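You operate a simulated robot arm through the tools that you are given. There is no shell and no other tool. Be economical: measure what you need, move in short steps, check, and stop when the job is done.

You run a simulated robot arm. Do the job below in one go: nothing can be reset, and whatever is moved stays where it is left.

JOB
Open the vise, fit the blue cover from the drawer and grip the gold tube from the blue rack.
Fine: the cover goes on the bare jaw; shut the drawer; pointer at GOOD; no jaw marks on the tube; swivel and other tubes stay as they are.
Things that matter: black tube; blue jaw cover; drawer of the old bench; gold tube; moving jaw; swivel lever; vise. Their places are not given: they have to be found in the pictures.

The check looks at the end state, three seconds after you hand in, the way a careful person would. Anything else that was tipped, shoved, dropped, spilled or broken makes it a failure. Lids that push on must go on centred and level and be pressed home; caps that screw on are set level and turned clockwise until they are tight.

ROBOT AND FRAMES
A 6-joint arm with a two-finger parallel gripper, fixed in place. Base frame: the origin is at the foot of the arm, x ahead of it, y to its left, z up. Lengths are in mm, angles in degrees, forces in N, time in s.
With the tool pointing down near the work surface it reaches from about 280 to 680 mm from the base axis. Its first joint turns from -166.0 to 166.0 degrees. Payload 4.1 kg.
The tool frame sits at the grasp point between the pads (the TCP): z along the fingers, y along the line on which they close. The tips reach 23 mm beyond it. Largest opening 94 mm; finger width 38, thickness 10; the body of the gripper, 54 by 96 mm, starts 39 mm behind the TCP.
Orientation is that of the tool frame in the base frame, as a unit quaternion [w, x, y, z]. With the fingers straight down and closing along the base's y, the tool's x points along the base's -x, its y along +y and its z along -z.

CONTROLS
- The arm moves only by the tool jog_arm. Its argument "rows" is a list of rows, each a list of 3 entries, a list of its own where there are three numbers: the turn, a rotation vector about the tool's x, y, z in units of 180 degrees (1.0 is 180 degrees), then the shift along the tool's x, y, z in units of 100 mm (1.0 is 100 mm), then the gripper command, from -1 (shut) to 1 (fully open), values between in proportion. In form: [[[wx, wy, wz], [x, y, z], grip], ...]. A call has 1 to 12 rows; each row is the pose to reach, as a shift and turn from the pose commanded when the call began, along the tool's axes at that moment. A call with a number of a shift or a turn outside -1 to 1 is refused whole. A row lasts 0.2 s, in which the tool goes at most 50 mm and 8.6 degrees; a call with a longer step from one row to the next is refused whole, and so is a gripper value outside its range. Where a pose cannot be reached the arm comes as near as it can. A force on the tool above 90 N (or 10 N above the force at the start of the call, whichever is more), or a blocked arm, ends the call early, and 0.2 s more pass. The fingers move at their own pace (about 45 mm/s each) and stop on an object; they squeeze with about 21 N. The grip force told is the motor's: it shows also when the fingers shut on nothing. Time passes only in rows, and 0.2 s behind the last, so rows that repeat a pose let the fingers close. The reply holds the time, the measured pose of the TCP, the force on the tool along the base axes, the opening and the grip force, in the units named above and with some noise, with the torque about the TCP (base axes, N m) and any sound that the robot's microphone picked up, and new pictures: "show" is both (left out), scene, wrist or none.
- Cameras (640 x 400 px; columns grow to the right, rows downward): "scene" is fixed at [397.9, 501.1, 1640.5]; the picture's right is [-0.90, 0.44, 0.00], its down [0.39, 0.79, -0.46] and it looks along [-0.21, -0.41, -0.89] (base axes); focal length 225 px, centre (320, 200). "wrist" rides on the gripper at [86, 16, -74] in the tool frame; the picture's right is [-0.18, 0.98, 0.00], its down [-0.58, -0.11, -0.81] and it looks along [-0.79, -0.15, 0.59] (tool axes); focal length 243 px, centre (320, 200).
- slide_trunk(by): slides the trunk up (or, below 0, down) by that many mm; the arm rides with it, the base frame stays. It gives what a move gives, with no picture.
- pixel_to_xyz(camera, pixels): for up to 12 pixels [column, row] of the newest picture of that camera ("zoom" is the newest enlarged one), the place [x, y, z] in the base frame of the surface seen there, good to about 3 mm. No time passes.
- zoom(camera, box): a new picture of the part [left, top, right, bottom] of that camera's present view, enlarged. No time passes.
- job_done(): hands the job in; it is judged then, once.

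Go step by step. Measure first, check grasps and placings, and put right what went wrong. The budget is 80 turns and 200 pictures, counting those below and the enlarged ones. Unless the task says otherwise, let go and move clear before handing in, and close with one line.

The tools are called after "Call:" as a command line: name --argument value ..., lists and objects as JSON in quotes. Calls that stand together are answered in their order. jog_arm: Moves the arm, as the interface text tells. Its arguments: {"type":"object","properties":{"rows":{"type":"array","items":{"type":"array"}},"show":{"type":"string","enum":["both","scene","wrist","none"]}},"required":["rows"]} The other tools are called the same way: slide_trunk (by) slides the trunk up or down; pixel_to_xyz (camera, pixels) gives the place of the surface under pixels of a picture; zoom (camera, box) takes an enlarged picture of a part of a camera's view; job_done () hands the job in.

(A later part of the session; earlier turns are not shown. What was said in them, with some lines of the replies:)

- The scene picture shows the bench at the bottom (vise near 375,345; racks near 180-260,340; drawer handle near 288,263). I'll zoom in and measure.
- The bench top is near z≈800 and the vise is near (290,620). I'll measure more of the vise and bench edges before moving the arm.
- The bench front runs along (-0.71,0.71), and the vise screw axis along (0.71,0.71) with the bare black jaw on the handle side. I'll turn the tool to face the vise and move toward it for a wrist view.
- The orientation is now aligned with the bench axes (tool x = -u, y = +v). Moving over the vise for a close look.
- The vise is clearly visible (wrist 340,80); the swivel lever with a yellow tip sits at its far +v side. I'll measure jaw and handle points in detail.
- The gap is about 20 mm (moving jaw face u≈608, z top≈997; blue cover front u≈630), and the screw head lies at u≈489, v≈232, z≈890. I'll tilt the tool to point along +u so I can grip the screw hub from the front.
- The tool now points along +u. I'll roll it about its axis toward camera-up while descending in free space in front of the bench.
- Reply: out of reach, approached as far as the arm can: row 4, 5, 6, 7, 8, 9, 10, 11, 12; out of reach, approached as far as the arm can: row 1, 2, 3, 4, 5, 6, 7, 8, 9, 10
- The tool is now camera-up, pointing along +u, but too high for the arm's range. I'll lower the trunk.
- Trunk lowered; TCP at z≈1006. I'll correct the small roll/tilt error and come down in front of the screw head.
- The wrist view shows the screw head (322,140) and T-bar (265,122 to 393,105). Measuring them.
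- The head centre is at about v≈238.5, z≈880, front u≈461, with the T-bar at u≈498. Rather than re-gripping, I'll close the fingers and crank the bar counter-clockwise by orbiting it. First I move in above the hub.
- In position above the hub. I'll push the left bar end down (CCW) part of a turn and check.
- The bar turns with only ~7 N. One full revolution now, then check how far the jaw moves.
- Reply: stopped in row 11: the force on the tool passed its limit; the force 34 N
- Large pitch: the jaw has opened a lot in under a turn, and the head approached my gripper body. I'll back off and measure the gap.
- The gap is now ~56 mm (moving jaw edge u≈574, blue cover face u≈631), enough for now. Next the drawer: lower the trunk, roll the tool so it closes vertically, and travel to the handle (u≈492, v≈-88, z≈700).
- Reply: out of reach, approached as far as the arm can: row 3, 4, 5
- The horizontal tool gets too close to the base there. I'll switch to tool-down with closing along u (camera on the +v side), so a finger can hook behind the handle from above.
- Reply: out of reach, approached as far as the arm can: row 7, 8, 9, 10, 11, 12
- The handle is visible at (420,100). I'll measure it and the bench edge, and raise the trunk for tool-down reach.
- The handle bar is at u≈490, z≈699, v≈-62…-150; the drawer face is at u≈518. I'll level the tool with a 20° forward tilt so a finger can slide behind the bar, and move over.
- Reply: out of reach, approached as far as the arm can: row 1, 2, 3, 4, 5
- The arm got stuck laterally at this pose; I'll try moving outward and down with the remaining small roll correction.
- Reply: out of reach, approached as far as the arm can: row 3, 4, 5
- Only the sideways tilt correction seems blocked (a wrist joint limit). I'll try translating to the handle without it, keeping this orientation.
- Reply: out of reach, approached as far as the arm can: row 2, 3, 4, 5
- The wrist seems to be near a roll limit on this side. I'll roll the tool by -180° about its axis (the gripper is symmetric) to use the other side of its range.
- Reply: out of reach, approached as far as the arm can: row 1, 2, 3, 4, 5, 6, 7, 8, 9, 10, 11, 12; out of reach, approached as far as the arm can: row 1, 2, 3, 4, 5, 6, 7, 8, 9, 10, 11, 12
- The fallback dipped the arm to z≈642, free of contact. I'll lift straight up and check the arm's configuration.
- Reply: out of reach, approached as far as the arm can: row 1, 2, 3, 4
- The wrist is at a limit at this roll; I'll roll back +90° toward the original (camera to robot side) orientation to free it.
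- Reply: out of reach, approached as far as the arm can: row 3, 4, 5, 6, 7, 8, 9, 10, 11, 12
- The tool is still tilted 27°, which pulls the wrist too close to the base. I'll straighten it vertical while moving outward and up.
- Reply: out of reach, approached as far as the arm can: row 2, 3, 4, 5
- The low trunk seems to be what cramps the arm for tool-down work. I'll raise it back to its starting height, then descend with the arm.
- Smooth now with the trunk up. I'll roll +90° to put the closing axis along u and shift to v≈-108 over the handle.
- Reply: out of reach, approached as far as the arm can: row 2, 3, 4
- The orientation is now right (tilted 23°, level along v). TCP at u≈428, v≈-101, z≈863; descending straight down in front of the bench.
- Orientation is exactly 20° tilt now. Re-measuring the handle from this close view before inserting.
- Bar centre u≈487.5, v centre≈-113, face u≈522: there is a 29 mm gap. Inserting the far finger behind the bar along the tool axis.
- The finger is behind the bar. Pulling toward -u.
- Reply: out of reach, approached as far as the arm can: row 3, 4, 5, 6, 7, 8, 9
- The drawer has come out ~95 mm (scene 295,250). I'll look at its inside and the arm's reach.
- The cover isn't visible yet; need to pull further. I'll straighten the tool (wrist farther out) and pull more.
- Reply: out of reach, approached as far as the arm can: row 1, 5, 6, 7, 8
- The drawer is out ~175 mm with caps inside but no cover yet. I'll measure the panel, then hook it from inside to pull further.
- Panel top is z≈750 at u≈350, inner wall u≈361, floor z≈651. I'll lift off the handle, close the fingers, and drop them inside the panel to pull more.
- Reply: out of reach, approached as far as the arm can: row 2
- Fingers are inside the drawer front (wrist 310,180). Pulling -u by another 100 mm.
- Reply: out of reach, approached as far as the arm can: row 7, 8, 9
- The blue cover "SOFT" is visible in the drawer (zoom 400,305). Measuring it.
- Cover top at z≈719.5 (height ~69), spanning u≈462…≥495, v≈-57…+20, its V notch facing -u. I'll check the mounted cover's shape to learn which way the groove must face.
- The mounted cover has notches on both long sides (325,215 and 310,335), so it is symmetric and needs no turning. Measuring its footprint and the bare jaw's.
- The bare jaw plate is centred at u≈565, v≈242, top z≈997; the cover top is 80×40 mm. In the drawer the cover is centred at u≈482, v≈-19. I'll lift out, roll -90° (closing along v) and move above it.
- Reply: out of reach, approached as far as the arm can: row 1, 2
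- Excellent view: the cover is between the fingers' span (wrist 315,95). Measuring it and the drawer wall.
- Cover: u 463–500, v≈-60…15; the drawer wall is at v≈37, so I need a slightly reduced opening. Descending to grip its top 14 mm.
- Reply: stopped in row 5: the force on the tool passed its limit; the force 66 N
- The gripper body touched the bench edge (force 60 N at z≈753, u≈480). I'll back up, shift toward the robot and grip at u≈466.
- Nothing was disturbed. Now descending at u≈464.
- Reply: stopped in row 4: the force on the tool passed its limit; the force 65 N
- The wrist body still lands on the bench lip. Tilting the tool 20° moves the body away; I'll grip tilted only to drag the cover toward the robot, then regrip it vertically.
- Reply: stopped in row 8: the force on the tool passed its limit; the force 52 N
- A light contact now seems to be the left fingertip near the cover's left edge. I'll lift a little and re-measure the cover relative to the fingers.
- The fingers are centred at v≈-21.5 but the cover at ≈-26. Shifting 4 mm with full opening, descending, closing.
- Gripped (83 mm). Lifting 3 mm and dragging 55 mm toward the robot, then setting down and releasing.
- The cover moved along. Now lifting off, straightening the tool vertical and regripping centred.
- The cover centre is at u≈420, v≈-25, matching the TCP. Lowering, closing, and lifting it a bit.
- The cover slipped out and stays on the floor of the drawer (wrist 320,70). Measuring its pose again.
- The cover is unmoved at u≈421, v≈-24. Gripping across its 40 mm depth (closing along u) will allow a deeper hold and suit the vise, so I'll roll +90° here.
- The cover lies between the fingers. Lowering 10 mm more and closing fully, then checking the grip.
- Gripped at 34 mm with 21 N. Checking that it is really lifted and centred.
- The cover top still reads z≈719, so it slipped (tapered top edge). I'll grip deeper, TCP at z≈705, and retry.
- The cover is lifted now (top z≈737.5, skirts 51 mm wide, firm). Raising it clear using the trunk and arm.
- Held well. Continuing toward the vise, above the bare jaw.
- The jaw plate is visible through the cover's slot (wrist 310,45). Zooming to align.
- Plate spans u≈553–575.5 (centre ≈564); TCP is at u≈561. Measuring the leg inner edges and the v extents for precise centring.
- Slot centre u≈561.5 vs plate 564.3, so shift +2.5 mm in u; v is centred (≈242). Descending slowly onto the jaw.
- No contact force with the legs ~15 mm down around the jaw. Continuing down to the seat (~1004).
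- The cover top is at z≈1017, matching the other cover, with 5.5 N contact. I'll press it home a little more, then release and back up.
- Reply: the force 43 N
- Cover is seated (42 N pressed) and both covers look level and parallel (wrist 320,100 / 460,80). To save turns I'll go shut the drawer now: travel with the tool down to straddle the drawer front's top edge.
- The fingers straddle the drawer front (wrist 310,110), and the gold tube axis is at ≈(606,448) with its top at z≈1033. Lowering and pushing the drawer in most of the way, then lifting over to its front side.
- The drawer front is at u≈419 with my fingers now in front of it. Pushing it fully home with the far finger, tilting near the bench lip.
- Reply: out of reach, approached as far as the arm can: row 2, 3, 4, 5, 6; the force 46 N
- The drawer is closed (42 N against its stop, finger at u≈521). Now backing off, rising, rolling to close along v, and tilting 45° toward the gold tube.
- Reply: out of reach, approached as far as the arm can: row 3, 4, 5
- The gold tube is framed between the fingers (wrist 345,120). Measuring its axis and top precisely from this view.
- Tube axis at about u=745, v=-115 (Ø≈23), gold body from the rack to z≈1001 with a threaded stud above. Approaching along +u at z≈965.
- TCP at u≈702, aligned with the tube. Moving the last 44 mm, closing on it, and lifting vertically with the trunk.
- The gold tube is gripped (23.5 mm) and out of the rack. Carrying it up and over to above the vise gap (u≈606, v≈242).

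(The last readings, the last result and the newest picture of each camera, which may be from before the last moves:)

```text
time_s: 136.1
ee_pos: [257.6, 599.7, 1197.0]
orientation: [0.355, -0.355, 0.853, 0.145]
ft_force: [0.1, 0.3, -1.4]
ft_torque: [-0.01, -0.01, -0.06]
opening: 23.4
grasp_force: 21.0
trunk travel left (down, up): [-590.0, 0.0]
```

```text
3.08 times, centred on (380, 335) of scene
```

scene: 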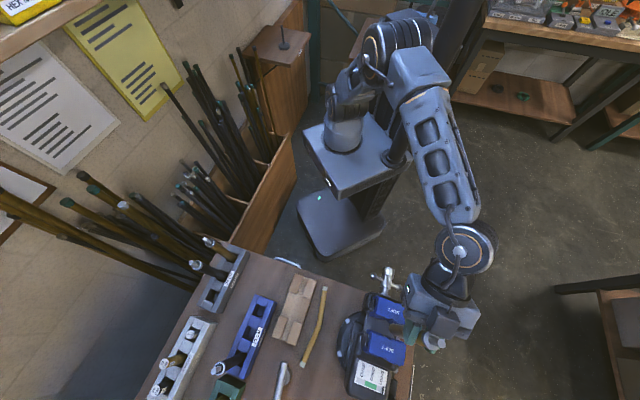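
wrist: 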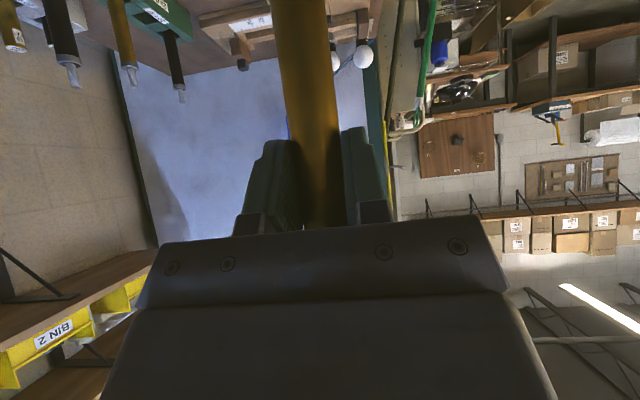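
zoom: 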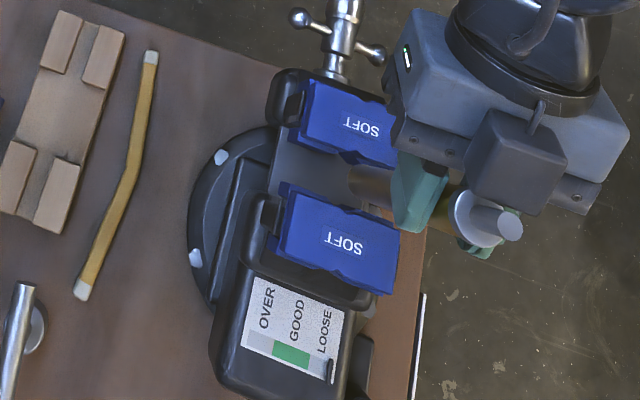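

The tube is above the gap (u≈606, v≈242, bottom ≈1035). Descending straight down between the covers.

Call:
jog_arm --rows '[[[0, 0, 0], [-0.014, 0, 0.014], -1], [[0, 0, 0], [0.056, 0, 0.084], -1], [[0, 0, 0], [0.126, 0, 0.154], -1], [[0, 0, 0], [0.196, 0, 0.224], -1], [[0, 0, 0], [0.266, 0, 0.294], -1], [[0, 0, 0], [0.336, 0, 0.364], -1], [[0, 0, 0], [0.41, 0, 0.438], -1], [[0, 0, 0], [0.41, 0, 0.438], -1]]' --show "scene"

Call:
zoom --camera "scene" --box '[340, 275, 430, 370]'

Call:
pixel_to_xyz --camera "zoom" --pixels '[[300, 150], [330, 170], [370, 180], [250, 215], [300, 235], [360, 215], [340, 215], [350, 195], [320, 300], [270, 120]]'

```text
time_s: 137.9
ee_pos: [258.3, 600.6, 1136.0]
orientation: [0.354, -0.356, 0.853, 0.145]
ft_force: [-0.4, -0.1, -1.7]
ft_torque: [0.01, 0.04, 0.01]
opening: 23.7
grasp_force: 21.0
trunk travel left (down, up): [-590.0, 0.0]
```

scene: 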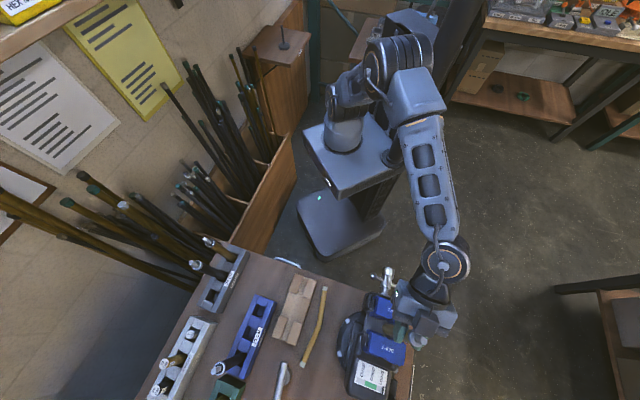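

```text
4.21 times, centred on (385, 322) of scene
```

zoom: 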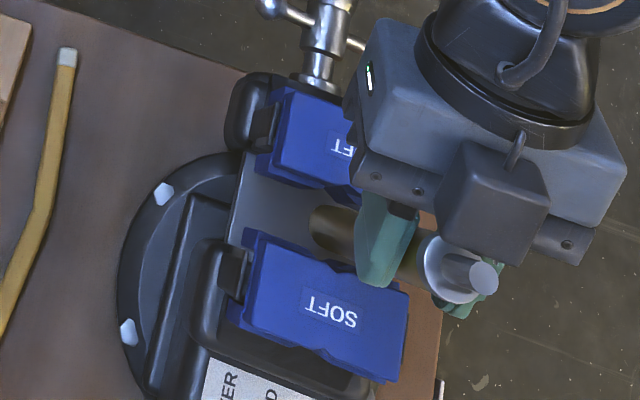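

```text
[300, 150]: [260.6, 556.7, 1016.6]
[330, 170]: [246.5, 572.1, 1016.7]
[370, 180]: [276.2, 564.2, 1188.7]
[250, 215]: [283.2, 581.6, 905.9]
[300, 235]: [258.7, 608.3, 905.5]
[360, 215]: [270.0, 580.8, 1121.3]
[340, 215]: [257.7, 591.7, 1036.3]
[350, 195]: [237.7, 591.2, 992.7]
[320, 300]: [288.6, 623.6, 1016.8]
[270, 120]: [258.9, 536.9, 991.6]
```

The tube is in the gap with no contact. Lowering it to the slide (z≈906), then releasing and backing away along the tool axis.

Call:
jog_arm --rows '[[[0, 0, 0], [0.11, 0, 0.11], -1], [[0, 0, 0], [0.22, 0, 0.22], -1], [[0, 0, 0], [0.33, 0, 0.33], -1], [[0, 0, 0], [0.4, 0, 0.4], -1], [[0, 0, 0], [0.435, 0, 0.435], -1], [[0, 0, 0], [0.455, 0, 0.455], -1], [[0, 0, 0], [0.47, 0, 0.47], -1], [[0, 0, 0], [0.48, 0, 0.48], -1], [[0, 0, 0], [0.48, 0, 0.48], -1]]' --show "none"

Call:
jog_arm --rows '[[[0, 0, 0], [0, 0, 0], -0.3], [[0, 0, 0], [0, 0, 0], 0.2], [[0, 0, 0], [0, 0, 0], 0.3], [[0, 0, 0], [0, 0, -0.1], 0.3], [[0, 0, 0], [0, 0, -0.3], 0.3], [[0, 0, 0], [0, 0, -0.6], 0.3], [[0, 0, 0], [0, 0, -1], 0.3], [[0, 0, 0], [0, 0, -1], 0.3]]' --show "both"

Call:
zoom --camera "scene" --box '[340, 275, 430, 370]'

```text
time_s: 139.9
ee_pos: [258.2, 601.3, 1069.3]
orientation: [0.354, -0.356, 0.853, 0.144]
ft_force: [0.6, 0.1, -1.3]
ft_torque: [0.01, 0.05, -0.01]
opening: 23.6
grasp_force: 21.6
trunk travel left (down, up): [-590.0, 0.0]
```

```text
time_s: 141.7
ee_pos: [209.2, 551.6, 1140.9]
orientation: [0.354, -0.355, 0.853, 0.144]
ft_force: [-0.4, -0.4, -0.7]
ft_torque: [-0.05, -0.01, 0.02]
opening: 60.9
grasp_force: 0.0
trunk travel left (down, up): [-590.0, 0.0]
```

scene: 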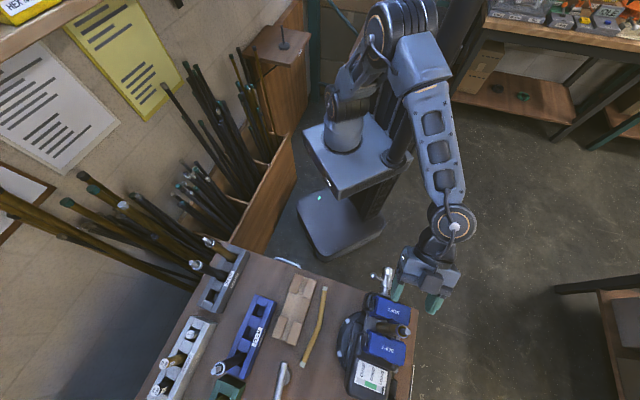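
wrist: 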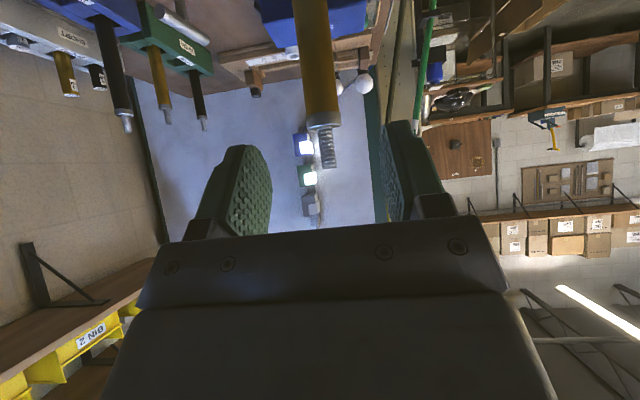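

```text
4.21 times, centred on (385, 322) of scene
```

zoom: 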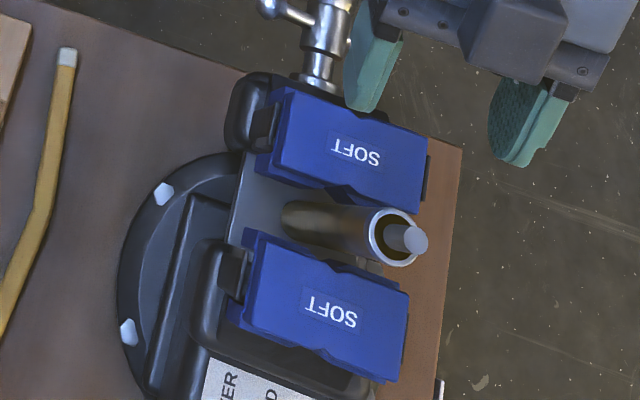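

The tube stands upright in the gap between both covers (zoom 390,235). Now going to the screw: tilt horizontal, back off, close the fingers, lower the trunk and move in above the hub.

Call:
jog_arm --rows '[[[0, 0, 0], [0.15, 0, -0.2], 0.3], [[0, -0.042, 0], [0.3, 0, -0.35], 0.3], [[0, -0.084, 0], [0.4, 0, -0.45], 0.3], [[0, -0.126, 0], [0.5, 0, -0.55], 0.3], [[0, -0.168, 0], [0.6, 0, -0.65], 0.0], [[0, -0.21, 0], [0.707, 0, -0.707], -1], [[0, -0.25, 0], [0.707, 0, -0.707], -1], [[0, -0.25, 0], [0.707, 0, -0.707], -1]]' --show "none"

Call:
jog_arm --rows '[[[0, 0, 0], [0, -0.035, -0.2], -1], [[0, 0, 0], [0, -0.035, -0.4], -1], [[0, 0, 0], [0, -0.035, -0.4], -1]]' --show "none"

Call:
slide_trunk --by -220

Call:
jog_arm --rows '[[[0, 0, 0], [0, 0, 0], -1], [[0, 0, 0], [0, 0, 0], -1]]' --show "both"

Call:
zoom --camera "scene" --box '[340, 260, 430, 400]'

Call:
pixel_to_xyz --camera "scene" --pixels '[[376, 275], [399, 286], [389, 270], [388, 278], [388, 285]]'

```text
time_s: 143.5
ee_pos: [138.2, 478.8, 1140.1]
orientation: [0.654, -0.273, 0.651, 0.27]
ft_force: [0.3, 0.0, -0.5]
ft_torque: [0.0, 0.01, 0.03]
opening: 0.0
grasp_force: 21.0
trunk travel left (down, up): [-590.0, 0.0]
```

```text
time_s: 144.3
ee_pos: [112.5, 449.8, 1139.2]
orientation: [0.654, -0.272, 0.652, 0.27]
ft_force: [0.8, -0.1, -0.2]
ft_torque: [0.01, -0.03, 0.0]
opening: 0.1
grasp_force: 21.0
trunk travel left (down, up): [-590.0, 0.0]
```

```text
time_s: 146.6
ee_pos: [113.1, 447.8, 919.9]
orientation: [0.654, -0.273, 0.652, 0.269]
ft_force: [-0.4, -0.1, 0.4]
ft_torque: [0.0, 0.01, -0.02]
opening: 0.0
grasp_force: 21.2
trunk travel left (down, up): [-370.0, 220.0]
```

```text
time_s: 147.2
ee_pos: [112.2, 448.2, 918.9]
orientation: [0.654, -0.273, 0.652, 0.27]
ft_force: [-0.3, 0.6, 0.0]
ft_torque: [0.01, 0.0, 0.01]
opening: 0.3
grasp_force: 20.6
trunk travel left (down, up): [-370.0, 220.0]
```

scene: 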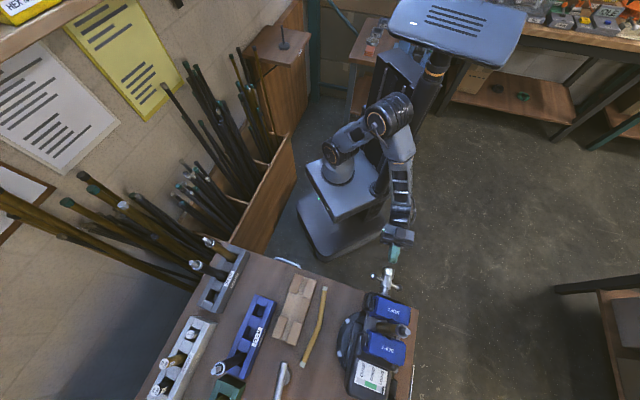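
wrist: 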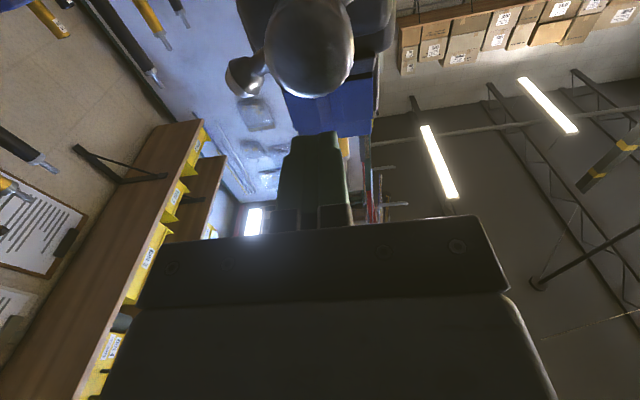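

```text
2.86 times, centred on (385, 330) of scene
```

zoom: 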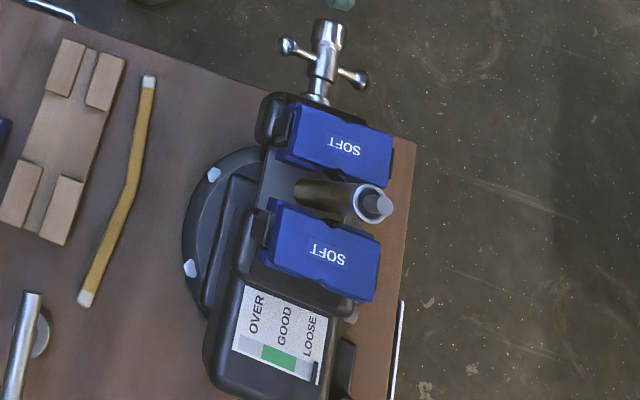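

```text
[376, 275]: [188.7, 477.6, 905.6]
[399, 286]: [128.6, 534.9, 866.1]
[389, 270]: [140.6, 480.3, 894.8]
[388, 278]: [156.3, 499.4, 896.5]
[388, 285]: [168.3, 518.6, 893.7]
```

The bar's -v end is raised (z≈905) and the +v end lowered (≈866); the pointer is at LOOSE. Moving in above the hub and cranking clockwise half a turn, following the screw inward.

Call:
jog_arm --rows '[[[0, 0, 0], [0, 0, 0.25], -1], [[0, 0, 0], [0, 0, 0.45], -1], [[0, 0, 0], [0, 0, 0.6], -1], [[0, 0, 0], [0.025, -0.14, 0.6], -1], [[0, 0, 0], [0.096, -0.264, 0.6], -1], [[0, 0, 0], [0.205, -0.355, 0.617], -1], [[0, 0, 0], [0.339, -0.404, 0.633], -1], [[0, 0, 0], [0.481, -0.404, 0.65], -1], [[0, 0, 0], [0.615, -0.355, 0.667], -1], [[0, 0, 0], [0.724, -0.264, 0.684], -1], [[0, 0, 0], [0.795, -0.14, 0.7], -1], [[0, 0, 0], [0.82, 0, 0.717], -1]]' --show "scene"

Call:
zoom --camera "scene" --box '[340, 260, 430, 400]'

Call:
pixel_to_xyz --camera "zoom" --pixels '[[345, 145], [325, 255], [330, 30], [370, 75], [290, 45], [375, 205], [330, 100], [320, 65]]'

```text
time_s: 149.8
ee_pos: [163.2, 500.1, 837.0]
orientation: [0.653, -0.272, 0.653, 0.27]
ft_force: [0.5, -0.4, -0.2]
ft_torque: [-0.01, 0.02, 0.01]
opening: 0.2
grasp_force: 21.0
trunk travel left (down, up): [-370.0, 220.0]
```

scene: 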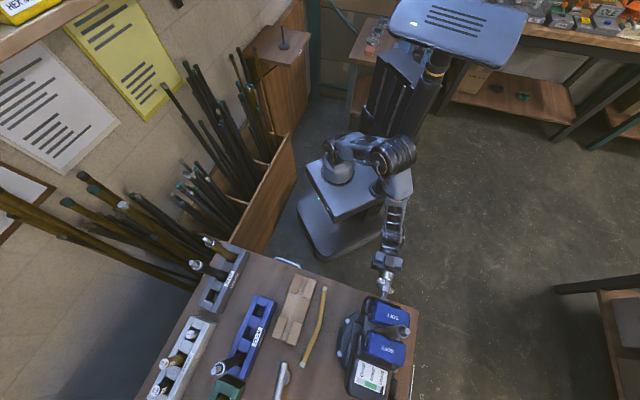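

```text
2.86 times, centred on (385, 330) of scene
```

zoom: 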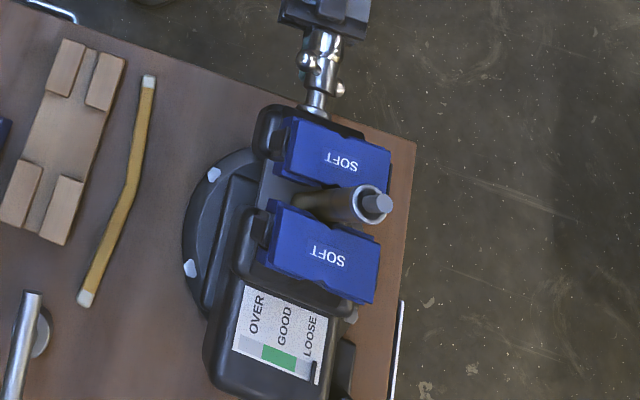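

```text
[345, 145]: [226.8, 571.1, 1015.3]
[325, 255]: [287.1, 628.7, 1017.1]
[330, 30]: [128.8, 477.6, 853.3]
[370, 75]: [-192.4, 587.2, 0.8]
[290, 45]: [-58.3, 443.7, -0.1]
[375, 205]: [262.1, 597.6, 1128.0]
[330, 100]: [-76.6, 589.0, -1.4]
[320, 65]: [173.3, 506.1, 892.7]
```

The jaw advanced ~12 mm and the tube is still upright; the pointer is still at LOOSE. Continuing clockwise ~55° and checking.

Call:
jog_arm --rows '[[[0, 0, 0], [-0.006, 0.071, 0.01], -1], [[0, 0, 0], [-0.025, 0.14, 0.017], -1], [[0, 0, 0], [-0.055, 0.205, 0.025], -1], [[0, 0, 0], [-0.096, 0.264, 0.034], -1], [[0, 0, 0], [-0.146, 0.314, 0.042], -1], [[0, 0, 0], [-0.175, 0.336, 0.046], -1], [[0, 0, 0], [-0.175, 0.336, 0.046], -1]]' --show "scene"

Call:
zoom --camera "scene" --box '[350, 290, 420, 400]'

```text
time_s: 151.4
ee_pos: [143.7, 527.4, 855.2]
orientation: [0.655, -0.272, 0.652, 0.27]
ft_force: [-3.7, 4.5, -0.2]
ft_torque: [-0.13, -0.07, 0.02]
opening: 0.3
grasp_force: 20.9
trunk travel left (down, up): [-370.0, 220.0]
```

scene: 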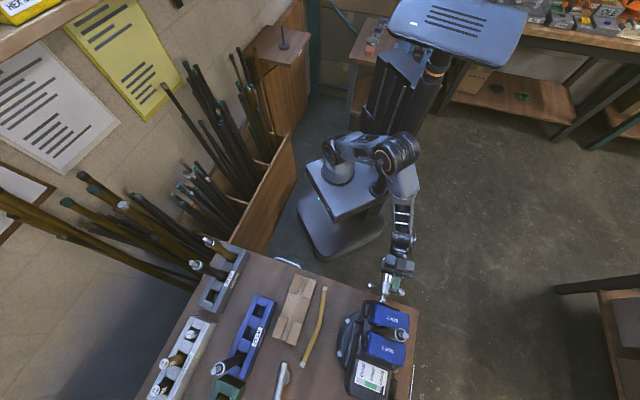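

```text
3.64 times, centred on (385, 345) of scene
```

zoom: 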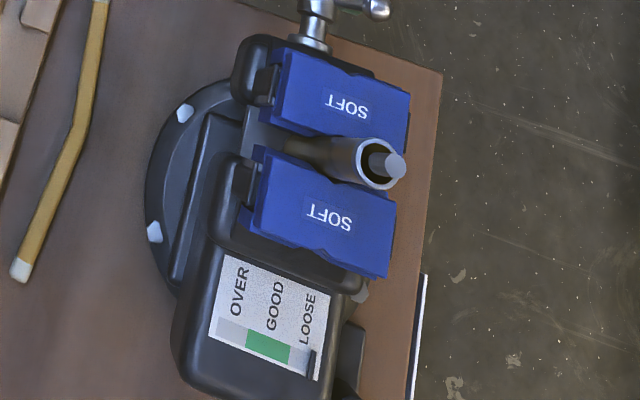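

Nearly closed on the tube; the pointer still reads LOOSE and the force is low. Another ~55°.

Call:
jog_arm --rows '[[[0, 0, 0], [-0.06, 0.03, 0.008], -1], [[0, 0, 0], [-0.095, 0.049, 0.0125], -1], [[0, 0, 0], [-0.147, 0.063, 0.019], -1], [[0, 0, 0], [-0.199, 0.072, 0.025], -1], [[0, 0, 0], [-0.252, 0.072, 0.031], -1], [[0, 0, 0], [-0.306, 0.068, 0.037], -1], [[0, 0, 0], [-0.375, 0.049, 0.045], -1], [[0, 0, 0], [-0.375, 0.049, 0.045], -1]]' --show "scene"

Call:
zoom --camera "scene" --box '[350, 290, 420, 400]'

```text
time_s: 153.2
ee_pos: [142.4, 533.3, 892.3]
orientation: [0.654, -0.273, 0.652, 0.27]
ft_force: [0.0, -1.5, -3.5]
ft_torque: [0.0, 0.08, -0.03]
opening: 0.0
grasp_force: 21.2
trunk travel left (down, up): [-370.0, 220.0]
```

scene: 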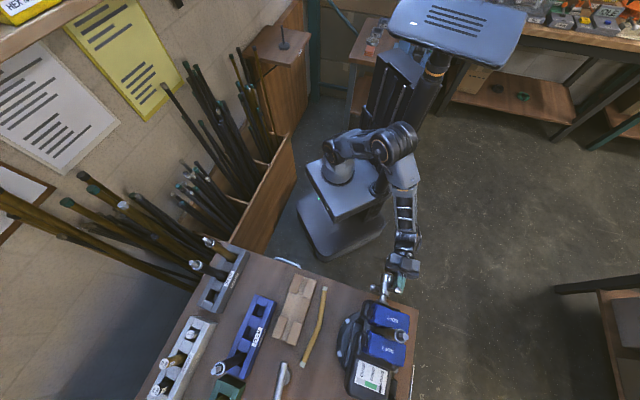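

```text
3.64 times, centred on (385, 345) of scene
5 turns are left
```

zoom: 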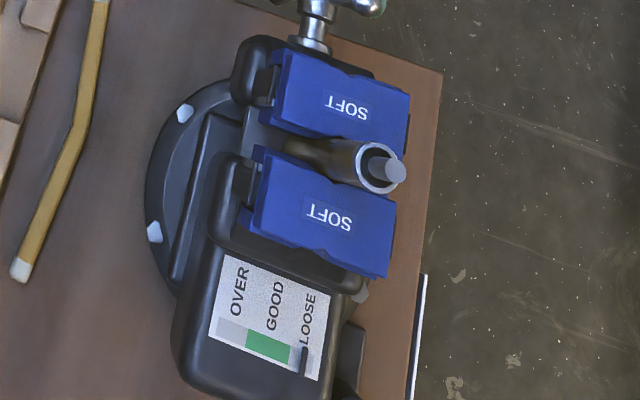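

The pointer has started moving (zoom 313→303), so the jaws are now clamping the tube. Another ~60° clockwise.

Call:
jog_arm --rows '[[[0, 0, 0], [-0.05, -0.022, 0.004], -1], [[0, 0, 0], [-0.095, -0.049, 0.008], -1], [[0, 0, 0], [-0.136, -0.084, 0.012], -1], [[0, 0, 0], [-0.174, -0.121, 0.016], -1], [[0, 0, 0], [-0.205, -0.165, 0.02], -1], [[0, 0, 0], [-0.232, -0.212, 0.024], -1], [[0, 0, 0], [-0.252, -0.262, 0.027], -1], [[0, 0, 0], [-0.264, -0.314, 0.03], -1], [[0, 0, 0], [-0.264, -0.314, 0.03], -1]]' --show "scene"

Call:
zoom --camera "scene" --box '[350, 290, 420, 400]'

Call:
zoom --camera "scene" --box '[360, 250, 420, 320]'

```text
time_s: 155.2
ee_pos: [166.1, 514.2, 918.6]
orientation: [0.654, -0.274, 0.652, 0.27]
ft_force: [-8.9, 4.6, -3.3]
ft_torque: [0.04, 0.19, 0.11]
opening: 0.1
grasp_force: 21.1
trunk travel left (down, up): [-370.0, 220.0]
```

scene: 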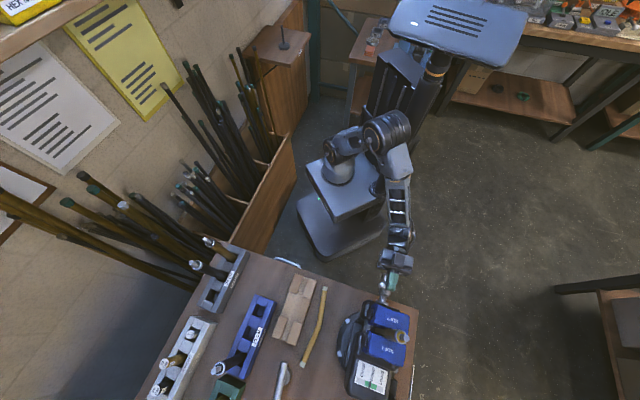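

```text
3.64 times, centred on (385, 345) of scene
```

zoom: 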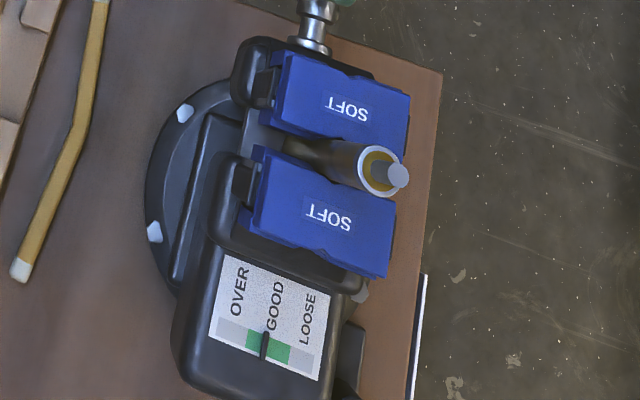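

```text
5.71 times, centred on (390, 285) of scene
4 turns are left
```

zoom: 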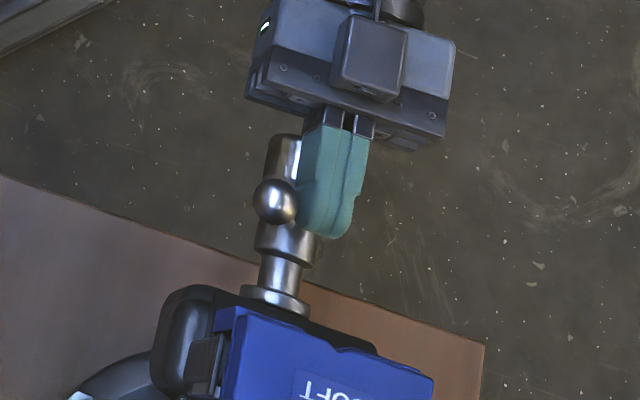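

The pointer sits in the middle of GOOD (zoom 266,345) and the tube is upright. Backing the finger off the bar and retreating clear.

Call:
jog_arm --rows '[[[0, 0, 0], [-0.02, 0.06, 0], -1], [[0, 0, 0], [-0.03, 0.06, -0.1], -1], [[0, 0, 0], [-0.03, 0.06, -0.3], -1], [[0, 0, 0], [-0.03, 0.06, -0.6], -1], [[0, 0, 0], [-0.03, 0.06, -1.0], -1], [[0, 0, 0], [-0.03, 0.06, -1.0], -1]]' --show "scene"

Call:
zoom --camera "scene" --box '[345, 270, 425, 400]'

Call:
zoom --camera "scene" --box '[150, 230, 350, 400]'

Call:
pixel_to_xyz --camera "scene" --pixels '[[288, 263], [276, 258], [299, 267]]'

```text
time_s: 156.6
ee_pos: [95.7, 445.4, 920.8]
orientation: [0.655, -0.27, 0.653, 0.267]
ft_force: [-0.3, -0.1, 0.4]
ft_torque: [0.06, 0.02, -0.02]
opening: 0.0
grasp_force: 21.2
trunk travel left (down, up): [-370.0, 220.0]
```

scene: 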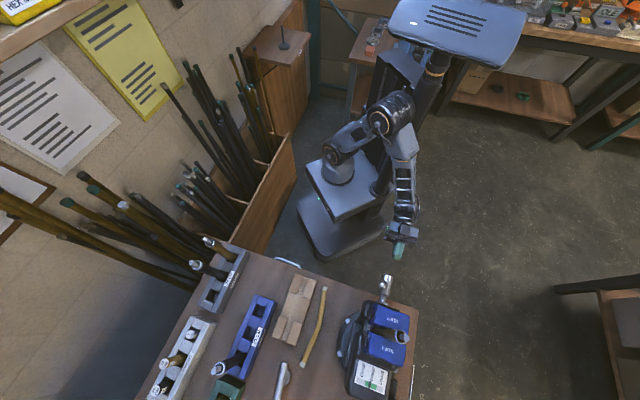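

```text
3.08 times, centred on (385, 335) of scene
```

zoom: 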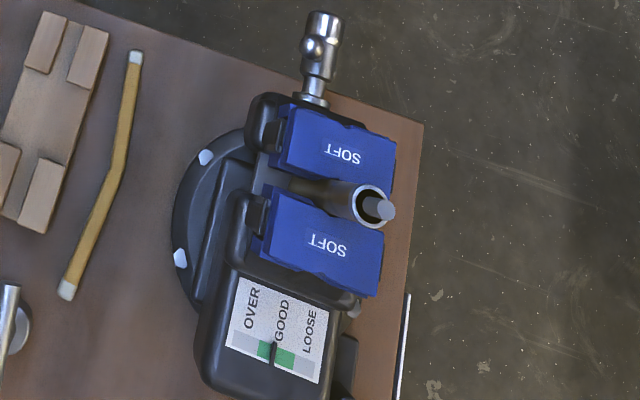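

```text
2.35 times, centred on (250, 315) of scene
```

zoom: 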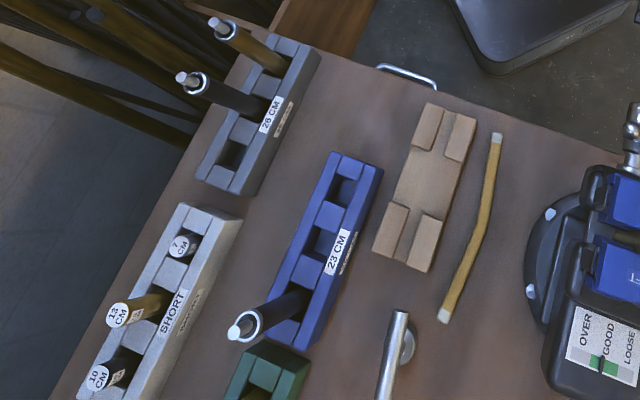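

```text
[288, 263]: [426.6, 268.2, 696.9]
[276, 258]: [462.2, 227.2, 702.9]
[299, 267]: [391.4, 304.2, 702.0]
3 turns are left
```

The pointer holds in GOOD. The drawer handle is back at its starting place (427,268,697), the other tubes and bench items look unmoved, and the arm is clear. Handing in.

Call:
job_done

```text
The job is handed in.
```

The vise now grips the gold tube between two blue covers with the pointer at GOOD, the drawer is shut, and the other tubes look unmoved; I never touched the swivel lever. The tube came to no contact with bare jaws, but I couldn't inspect it for marks once it was clamped.
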